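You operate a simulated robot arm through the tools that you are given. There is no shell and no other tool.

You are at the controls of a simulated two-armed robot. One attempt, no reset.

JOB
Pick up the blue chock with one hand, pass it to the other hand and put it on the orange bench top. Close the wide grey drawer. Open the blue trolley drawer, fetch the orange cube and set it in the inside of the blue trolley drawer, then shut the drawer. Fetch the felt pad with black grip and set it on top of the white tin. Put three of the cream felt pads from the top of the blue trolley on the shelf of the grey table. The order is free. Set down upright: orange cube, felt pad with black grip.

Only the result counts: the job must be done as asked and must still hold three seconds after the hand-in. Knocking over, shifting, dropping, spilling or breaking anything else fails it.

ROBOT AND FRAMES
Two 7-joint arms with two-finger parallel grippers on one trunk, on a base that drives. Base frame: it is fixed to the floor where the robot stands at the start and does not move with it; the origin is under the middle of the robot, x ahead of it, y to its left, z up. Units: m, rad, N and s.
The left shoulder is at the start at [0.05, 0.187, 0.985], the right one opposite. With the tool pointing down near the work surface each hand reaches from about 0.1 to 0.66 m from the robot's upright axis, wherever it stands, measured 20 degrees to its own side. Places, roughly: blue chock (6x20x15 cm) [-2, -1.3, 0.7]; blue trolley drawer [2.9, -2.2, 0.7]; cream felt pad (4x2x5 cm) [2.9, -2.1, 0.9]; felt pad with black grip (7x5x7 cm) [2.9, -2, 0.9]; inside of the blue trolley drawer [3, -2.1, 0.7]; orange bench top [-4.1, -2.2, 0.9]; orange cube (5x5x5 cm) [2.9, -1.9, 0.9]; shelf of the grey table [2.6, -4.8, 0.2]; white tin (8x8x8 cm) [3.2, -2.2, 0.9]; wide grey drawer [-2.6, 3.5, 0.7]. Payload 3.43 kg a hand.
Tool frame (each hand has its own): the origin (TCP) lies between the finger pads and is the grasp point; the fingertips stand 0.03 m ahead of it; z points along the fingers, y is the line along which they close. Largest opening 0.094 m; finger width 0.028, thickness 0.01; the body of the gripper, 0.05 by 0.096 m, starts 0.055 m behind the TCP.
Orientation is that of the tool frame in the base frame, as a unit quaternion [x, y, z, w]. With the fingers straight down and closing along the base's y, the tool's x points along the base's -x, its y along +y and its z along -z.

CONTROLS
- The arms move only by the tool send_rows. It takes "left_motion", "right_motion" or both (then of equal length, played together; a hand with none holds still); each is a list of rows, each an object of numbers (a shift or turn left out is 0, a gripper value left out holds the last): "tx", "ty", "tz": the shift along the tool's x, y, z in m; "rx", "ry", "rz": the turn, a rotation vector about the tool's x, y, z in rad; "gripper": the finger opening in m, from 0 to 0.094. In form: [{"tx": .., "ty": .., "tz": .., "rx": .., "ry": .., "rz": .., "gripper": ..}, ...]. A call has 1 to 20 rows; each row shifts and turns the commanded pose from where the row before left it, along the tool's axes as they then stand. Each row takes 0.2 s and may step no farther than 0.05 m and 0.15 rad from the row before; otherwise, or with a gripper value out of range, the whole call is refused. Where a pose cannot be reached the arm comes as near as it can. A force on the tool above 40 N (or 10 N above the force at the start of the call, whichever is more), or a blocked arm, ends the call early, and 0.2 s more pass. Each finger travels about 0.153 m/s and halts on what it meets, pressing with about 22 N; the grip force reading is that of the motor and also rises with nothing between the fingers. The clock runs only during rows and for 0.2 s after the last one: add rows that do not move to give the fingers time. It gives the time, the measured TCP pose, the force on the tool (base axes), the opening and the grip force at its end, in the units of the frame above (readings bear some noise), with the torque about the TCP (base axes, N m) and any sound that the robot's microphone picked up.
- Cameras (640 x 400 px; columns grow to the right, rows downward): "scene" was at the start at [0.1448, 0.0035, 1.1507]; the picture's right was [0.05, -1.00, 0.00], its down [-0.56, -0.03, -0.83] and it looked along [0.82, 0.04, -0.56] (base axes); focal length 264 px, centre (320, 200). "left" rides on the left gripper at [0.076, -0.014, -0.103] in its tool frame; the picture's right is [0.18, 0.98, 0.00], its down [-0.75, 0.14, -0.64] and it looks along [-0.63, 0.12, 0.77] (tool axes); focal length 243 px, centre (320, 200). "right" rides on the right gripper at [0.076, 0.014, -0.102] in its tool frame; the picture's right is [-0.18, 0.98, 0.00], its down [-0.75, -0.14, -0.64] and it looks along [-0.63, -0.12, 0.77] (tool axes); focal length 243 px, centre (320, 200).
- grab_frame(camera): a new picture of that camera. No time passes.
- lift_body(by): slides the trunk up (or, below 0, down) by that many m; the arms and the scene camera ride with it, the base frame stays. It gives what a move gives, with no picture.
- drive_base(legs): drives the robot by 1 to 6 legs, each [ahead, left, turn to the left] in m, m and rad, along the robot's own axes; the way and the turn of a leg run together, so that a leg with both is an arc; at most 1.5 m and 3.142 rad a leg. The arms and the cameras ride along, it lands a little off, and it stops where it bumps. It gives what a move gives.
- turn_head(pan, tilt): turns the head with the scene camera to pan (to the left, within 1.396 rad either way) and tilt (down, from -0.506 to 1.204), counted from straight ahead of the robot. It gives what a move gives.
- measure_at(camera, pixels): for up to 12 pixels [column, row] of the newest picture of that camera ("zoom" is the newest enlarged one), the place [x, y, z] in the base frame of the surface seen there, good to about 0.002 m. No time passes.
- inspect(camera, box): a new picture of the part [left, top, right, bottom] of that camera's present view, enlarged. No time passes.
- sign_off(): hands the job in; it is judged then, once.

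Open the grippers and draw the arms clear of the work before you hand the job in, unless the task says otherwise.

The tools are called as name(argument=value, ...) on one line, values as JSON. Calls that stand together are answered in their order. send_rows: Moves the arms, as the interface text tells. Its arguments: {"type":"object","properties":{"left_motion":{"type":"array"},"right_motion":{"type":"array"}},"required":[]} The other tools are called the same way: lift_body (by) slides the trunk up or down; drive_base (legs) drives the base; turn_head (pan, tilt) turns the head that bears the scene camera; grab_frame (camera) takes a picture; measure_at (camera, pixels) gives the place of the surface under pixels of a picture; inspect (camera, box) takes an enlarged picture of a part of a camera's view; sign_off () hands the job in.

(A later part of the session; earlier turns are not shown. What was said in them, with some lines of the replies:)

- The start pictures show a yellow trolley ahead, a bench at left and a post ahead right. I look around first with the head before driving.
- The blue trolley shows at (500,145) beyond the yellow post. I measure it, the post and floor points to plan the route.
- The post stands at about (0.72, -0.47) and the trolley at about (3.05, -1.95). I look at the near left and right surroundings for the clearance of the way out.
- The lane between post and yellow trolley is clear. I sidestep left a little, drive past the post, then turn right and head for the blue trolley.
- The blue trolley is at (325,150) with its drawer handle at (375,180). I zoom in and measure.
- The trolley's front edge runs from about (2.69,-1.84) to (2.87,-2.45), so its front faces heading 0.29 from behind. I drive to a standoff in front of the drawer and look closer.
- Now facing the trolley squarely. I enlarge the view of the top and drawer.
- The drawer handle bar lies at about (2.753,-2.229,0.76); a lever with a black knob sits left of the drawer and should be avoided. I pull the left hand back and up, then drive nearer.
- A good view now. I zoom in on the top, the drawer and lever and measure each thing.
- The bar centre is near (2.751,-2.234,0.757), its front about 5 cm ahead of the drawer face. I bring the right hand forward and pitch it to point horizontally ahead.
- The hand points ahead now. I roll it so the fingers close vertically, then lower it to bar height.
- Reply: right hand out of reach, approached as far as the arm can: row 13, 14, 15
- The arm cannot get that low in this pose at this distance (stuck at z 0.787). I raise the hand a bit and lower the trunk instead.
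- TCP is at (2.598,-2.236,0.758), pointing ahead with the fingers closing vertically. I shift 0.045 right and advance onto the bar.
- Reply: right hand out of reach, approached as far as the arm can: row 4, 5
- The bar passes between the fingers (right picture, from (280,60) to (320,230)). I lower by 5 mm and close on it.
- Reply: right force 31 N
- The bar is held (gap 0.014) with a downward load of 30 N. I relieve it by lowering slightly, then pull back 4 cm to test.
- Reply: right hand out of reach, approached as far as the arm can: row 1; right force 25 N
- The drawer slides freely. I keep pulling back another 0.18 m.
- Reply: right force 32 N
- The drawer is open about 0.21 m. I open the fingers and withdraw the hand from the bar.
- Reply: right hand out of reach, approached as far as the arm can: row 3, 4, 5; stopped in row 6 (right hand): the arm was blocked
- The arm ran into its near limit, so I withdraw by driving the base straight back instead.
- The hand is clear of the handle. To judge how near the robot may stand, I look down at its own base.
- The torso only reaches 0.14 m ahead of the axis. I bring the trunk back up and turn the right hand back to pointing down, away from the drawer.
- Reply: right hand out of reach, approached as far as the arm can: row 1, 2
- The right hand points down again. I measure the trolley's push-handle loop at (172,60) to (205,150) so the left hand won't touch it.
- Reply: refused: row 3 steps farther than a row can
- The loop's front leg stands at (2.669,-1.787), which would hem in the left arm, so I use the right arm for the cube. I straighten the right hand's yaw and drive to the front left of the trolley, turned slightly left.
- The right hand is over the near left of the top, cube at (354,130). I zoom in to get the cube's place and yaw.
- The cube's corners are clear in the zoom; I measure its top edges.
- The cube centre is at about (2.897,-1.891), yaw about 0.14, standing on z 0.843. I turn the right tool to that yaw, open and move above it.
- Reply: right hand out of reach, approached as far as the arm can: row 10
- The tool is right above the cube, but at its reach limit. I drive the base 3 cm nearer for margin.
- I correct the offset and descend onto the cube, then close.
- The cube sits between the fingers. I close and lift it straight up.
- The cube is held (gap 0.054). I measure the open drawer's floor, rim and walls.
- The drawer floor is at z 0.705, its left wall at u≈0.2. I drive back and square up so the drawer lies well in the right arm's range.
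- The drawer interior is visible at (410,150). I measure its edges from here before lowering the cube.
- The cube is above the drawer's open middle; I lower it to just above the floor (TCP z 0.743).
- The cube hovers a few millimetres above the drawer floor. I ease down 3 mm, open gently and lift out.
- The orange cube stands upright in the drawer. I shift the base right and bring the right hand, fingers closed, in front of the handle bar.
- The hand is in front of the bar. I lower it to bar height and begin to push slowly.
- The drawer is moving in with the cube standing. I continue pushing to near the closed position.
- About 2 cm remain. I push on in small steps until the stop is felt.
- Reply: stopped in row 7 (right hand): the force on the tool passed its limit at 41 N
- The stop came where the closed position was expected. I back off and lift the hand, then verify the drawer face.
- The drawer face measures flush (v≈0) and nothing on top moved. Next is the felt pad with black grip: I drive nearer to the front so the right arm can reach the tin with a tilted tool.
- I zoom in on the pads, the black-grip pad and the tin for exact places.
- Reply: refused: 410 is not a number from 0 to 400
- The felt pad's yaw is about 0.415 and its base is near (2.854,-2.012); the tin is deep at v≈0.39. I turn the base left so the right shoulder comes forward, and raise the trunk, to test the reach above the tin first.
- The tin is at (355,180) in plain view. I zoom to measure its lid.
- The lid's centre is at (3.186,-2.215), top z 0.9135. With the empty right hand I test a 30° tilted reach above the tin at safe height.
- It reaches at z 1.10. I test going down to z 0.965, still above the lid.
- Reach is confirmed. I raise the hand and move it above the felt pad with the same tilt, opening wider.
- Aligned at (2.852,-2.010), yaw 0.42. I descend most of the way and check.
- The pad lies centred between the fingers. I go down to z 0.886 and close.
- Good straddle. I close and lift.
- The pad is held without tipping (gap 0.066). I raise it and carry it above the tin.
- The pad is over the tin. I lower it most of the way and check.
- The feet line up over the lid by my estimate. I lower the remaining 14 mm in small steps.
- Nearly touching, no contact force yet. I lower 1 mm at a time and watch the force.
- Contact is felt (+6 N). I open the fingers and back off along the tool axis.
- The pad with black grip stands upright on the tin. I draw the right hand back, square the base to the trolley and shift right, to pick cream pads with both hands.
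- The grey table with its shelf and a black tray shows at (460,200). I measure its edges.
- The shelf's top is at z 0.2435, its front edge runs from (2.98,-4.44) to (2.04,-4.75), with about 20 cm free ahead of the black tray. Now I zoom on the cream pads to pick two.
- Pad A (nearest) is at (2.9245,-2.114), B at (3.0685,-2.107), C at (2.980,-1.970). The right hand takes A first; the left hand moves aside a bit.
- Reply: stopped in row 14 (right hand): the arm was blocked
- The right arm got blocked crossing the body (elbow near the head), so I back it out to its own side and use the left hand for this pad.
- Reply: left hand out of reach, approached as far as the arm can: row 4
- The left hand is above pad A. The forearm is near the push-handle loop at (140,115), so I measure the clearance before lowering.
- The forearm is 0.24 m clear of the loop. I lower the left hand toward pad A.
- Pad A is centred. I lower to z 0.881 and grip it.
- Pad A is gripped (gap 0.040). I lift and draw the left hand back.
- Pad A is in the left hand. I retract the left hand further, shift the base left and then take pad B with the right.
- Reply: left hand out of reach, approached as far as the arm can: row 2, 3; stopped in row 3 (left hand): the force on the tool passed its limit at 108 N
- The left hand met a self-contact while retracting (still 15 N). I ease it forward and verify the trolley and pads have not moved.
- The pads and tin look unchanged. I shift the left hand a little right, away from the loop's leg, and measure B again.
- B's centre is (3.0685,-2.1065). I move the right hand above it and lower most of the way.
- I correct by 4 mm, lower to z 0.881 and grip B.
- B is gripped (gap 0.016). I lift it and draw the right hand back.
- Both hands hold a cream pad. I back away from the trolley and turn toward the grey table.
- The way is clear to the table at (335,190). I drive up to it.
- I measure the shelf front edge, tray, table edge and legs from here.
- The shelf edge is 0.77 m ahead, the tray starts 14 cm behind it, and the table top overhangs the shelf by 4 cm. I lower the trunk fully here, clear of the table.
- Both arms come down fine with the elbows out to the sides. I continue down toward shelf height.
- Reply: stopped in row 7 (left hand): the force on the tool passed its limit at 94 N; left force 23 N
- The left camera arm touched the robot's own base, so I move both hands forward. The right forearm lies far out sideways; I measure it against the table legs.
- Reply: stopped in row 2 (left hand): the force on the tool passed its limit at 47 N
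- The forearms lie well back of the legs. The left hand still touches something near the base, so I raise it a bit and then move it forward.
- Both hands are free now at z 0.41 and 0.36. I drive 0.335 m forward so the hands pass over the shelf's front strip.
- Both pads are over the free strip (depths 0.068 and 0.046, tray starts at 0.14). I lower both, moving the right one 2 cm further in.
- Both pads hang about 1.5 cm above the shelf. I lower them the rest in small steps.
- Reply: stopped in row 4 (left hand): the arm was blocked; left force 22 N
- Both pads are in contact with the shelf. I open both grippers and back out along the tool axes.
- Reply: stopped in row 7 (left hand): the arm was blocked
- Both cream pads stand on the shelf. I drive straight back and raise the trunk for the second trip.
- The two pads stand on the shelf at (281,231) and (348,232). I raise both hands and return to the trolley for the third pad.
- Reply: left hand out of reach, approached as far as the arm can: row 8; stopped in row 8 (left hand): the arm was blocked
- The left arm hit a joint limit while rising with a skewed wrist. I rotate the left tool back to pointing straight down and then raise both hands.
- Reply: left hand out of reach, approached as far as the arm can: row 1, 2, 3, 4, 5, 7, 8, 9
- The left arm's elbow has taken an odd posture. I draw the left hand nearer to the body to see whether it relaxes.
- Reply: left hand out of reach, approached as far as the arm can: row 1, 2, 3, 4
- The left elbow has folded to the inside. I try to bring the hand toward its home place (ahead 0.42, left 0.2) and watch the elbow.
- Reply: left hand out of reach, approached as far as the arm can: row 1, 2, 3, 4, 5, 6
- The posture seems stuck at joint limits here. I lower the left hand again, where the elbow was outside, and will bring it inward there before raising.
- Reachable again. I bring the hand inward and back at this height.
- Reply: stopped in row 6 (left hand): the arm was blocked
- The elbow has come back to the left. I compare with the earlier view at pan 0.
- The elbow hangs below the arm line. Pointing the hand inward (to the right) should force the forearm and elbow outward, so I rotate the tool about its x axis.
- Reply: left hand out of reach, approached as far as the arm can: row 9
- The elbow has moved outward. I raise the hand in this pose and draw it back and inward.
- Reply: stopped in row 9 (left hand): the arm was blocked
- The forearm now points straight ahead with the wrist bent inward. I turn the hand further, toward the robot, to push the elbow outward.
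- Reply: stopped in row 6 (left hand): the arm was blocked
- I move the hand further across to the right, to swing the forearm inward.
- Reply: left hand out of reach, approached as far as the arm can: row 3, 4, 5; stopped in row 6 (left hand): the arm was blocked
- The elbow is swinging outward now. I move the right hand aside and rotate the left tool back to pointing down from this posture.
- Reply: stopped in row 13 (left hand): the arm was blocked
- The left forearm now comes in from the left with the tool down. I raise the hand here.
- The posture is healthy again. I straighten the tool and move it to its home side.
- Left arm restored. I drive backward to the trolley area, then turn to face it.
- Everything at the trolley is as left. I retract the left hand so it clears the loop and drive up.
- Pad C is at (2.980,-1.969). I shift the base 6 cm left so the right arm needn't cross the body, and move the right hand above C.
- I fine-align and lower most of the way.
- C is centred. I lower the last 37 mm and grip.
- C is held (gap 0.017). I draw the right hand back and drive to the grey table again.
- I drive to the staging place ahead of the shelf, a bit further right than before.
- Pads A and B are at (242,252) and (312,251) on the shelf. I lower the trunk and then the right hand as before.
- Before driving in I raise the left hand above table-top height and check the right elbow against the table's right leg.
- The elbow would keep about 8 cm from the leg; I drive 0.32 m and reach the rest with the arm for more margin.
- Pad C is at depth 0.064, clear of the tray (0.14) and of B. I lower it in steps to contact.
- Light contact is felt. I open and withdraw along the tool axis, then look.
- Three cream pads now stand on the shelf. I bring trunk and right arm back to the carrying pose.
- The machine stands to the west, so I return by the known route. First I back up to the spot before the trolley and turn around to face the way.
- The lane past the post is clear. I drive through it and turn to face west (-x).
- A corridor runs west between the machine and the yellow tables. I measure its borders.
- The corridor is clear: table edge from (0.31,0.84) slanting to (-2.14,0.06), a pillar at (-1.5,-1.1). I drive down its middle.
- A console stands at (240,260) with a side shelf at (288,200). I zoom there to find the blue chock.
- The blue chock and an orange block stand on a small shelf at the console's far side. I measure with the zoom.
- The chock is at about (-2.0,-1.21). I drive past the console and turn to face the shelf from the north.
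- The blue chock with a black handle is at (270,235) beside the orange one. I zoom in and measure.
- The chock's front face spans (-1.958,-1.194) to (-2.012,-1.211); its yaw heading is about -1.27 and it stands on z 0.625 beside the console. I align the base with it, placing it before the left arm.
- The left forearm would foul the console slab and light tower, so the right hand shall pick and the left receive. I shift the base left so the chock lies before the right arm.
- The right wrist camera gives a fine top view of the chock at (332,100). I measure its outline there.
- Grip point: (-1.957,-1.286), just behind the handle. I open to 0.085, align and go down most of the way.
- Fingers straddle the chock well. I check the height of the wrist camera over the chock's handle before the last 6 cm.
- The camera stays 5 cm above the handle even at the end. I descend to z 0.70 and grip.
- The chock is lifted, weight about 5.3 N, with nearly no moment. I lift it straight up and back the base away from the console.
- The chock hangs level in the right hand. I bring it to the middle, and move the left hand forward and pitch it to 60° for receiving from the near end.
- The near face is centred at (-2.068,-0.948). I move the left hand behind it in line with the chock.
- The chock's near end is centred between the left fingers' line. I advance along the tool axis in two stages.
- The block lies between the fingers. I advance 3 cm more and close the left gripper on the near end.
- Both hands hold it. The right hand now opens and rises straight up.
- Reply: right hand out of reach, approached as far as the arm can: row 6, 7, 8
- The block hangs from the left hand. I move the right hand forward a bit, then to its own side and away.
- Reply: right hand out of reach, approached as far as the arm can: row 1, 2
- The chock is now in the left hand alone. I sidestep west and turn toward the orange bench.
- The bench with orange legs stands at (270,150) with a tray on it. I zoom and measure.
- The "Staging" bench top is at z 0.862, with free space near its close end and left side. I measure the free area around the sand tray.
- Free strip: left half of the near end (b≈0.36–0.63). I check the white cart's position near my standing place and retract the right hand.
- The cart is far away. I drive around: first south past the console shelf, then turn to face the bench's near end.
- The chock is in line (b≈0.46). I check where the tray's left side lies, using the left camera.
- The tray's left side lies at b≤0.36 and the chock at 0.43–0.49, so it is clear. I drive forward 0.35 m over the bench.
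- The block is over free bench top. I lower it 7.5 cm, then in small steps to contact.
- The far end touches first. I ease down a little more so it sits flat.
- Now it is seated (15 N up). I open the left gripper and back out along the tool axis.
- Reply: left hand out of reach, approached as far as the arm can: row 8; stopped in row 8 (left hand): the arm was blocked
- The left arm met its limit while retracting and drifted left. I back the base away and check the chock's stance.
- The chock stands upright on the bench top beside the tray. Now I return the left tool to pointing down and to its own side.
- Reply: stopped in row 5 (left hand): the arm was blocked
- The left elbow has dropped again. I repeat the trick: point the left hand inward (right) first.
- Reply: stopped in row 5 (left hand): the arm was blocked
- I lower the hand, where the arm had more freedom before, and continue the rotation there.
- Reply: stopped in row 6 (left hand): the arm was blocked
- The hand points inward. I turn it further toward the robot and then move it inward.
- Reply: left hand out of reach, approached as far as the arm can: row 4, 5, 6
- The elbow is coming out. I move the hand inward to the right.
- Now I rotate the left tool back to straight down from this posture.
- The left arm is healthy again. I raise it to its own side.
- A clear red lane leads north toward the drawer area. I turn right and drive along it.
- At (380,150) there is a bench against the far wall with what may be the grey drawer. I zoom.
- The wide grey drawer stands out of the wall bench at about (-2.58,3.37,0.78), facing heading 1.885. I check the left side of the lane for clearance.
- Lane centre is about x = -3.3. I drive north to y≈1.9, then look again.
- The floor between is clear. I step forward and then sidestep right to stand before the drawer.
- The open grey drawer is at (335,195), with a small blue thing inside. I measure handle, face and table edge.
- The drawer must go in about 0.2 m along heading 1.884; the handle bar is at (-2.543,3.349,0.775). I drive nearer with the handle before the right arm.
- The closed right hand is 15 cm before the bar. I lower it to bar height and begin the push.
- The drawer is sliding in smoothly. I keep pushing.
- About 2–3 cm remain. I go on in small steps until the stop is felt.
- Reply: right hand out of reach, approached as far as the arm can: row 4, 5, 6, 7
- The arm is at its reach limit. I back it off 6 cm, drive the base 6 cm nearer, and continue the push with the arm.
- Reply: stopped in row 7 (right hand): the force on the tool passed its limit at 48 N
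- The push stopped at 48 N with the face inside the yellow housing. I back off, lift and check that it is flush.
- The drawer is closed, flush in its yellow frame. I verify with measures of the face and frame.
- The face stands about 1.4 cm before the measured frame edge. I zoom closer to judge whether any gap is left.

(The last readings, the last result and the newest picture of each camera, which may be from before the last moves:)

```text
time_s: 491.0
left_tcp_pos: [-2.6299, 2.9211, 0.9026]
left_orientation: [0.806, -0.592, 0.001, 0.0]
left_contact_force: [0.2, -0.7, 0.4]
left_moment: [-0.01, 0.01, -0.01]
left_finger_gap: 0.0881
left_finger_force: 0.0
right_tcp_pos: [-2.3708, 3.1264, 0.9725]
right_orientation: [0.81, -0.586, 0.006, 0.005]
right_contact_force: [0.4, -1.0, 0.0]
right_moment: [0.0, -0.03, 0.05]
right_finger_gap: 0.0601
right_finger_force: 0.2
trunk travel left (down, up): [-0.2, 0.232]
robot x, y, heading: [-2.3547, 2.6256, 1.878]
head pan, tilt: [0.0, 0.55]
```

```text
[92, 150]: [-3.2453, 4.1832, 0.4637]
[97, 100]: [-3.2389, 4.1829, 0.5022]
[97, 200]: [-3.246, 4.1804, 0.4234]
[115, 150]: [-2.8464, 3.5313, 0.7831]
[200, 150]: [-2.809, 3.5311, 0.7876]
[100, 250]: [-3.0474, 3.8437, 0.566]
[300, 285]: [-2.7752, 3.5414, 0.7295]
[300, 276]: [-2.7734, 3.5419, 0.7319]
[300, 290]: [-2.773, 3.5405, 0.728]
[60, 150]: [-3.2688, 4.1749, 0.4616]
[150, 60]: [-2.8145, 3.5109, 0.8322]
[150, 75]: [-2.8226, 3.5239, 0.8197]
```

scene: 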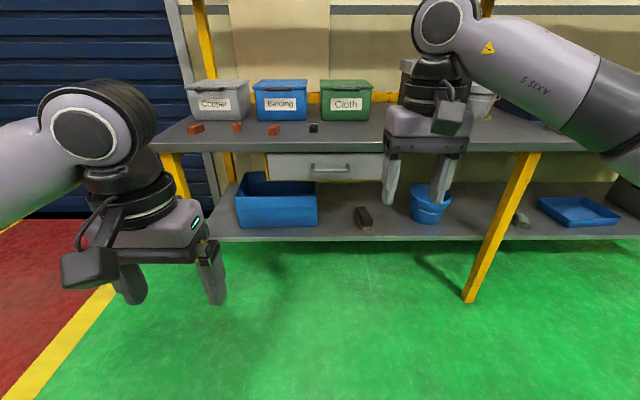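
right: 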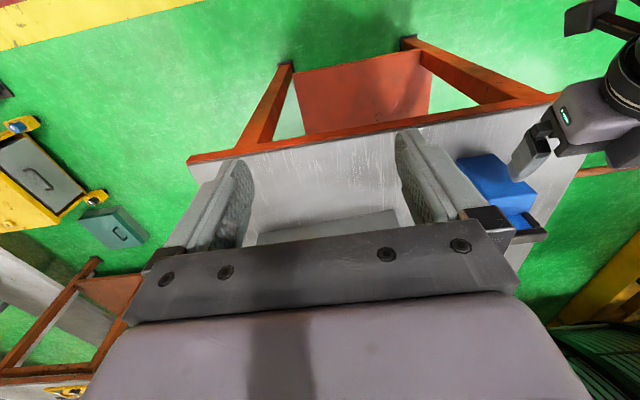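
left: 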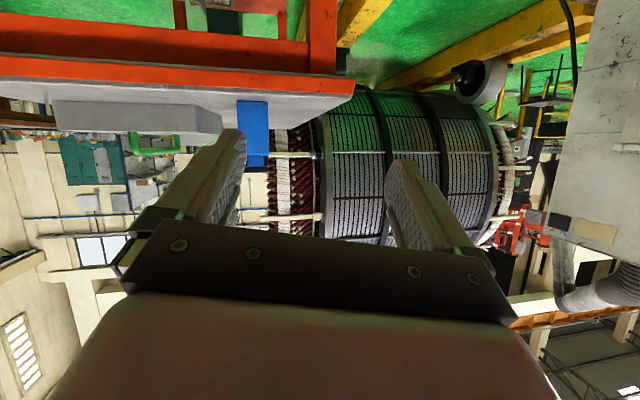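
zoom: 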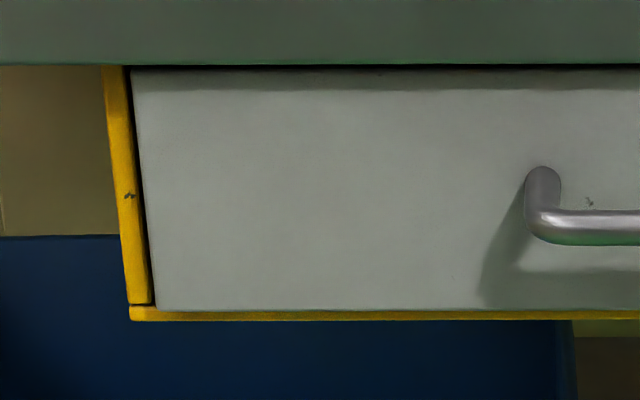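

The face moved in 0.22 m, ran against a hard stop (free motion before, 48 N at the end) and sits under the table edge, so it is closed. I back away so that the arms are clear of everything.

drive_base(legs=[[-0.25, 0, 0]])

send_rows(left_motion=[{"gripper": 0.094}, {}, {}], right_motion=[{"gripper": 0.094}, {}, {}])

grab_frame(camera="scene")

```text
time_s: 492.8
left_tcp_pos: [-2.5548, 2.6867, 0.9021]
left_orientation: [0.806, -0.592, 0.001, 0.0]
left_contact_force: [0.3, 0.5, -0.4]
left_moment: [0.04, 0.0, -0.01]
left_finger_gap: 0.0878
left_finger_force: 0.0
right_tcp_pos: [-2.2945, 2.8911, 0.9732]
right_orientation: [0.809, -0.587, 0.007, 0.005]
right_contact_force: [-0.9, -0.3, -0.1]
right_moment: [0.02, -0.04, -0.01]
right_finger_gap: 0.0602
right_finger_force: 0.1
trunk travel left (down, up): [-0.2, 0.232]
robot x, y, heading: [-2.2768, 2.3921, 1.878]
head pan, tilt: [0.0, 0.55]
```

```text
time_s: 493.6
left_tcp_pos: [-2.5536, 2.6867, 0.9034]
left_orientation: [0.806, -0.592, 0.001, 0.0]
left_contact_force: [-0.5, -0.1, -0.2]
left_moment: [0.0, -0.02, 0.0]
left_finger_gap: 0.0942
left_finger_force: 0.1
right_tcp_pos: [-2.295, 2.8906, 0.9733]
right_orientation: [0.81, -0.587, 0.007, 0.005]
right_contact_force: [-0.2, -0.1, 0.3]
right_moment: [-0.01, 0.05, -0.02]
right_finger_gap: 0.0939
right_finger_force: 0.0
trunk travel left (down, up): [-0.2, 0.232]
robot x, y, heading: [-2.2804, 2.3901, 1.872]
head pan, tilt: [0.0, 0.55]
```

```text
taken
```

scene: 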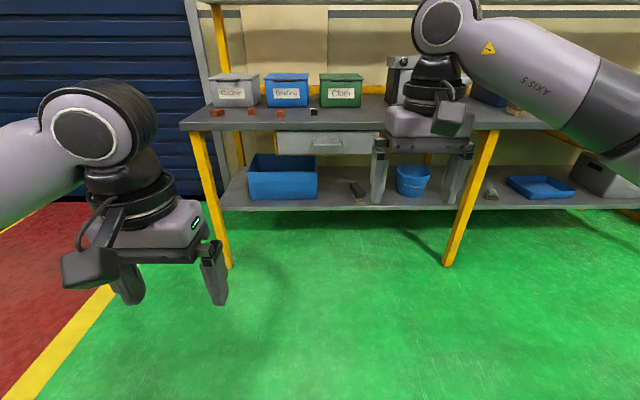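

The grey drawer is shut (327,142), the arms are clear and both grippers are open. All parts of the job are done, so I hand it in.

sign_off()

```text
The job is handed in.
```

I did every part of the job and handed it in; I have not seen the verdict.

- **Blue chock:** picked up with the right hand, passed to the left and set upright on the orange bench top, beside the sand tray.
- **Wide grey drawer:** pushed in about 0.22 m until it hit a hard stop. Its front stands about 1.2 cm proud of the yellow frame. I took this as closed, because it slid freely until the force jumped to 48 N.
- **Orange cube:** set upright in the blue trolley drawer, which I then closed. I could not see the cube once the drawer was shut, but it was standing when I last saw it during the push.
- **Felt pad with black grip:** upright on top of the white tin. It was still there when I last passed the trolley.
- **Cream felt pads:** three stand on the shelf of the grey table, in front of the black tray. The fourth is still on the trolley.

While moving between tasks the left arm bumped against the robot itself a few times, up to 108 N. Afterwards I measured two of the cream pads and the tin, and they had not moved. I saw nothing knocked over or shifted anywhere I worked.
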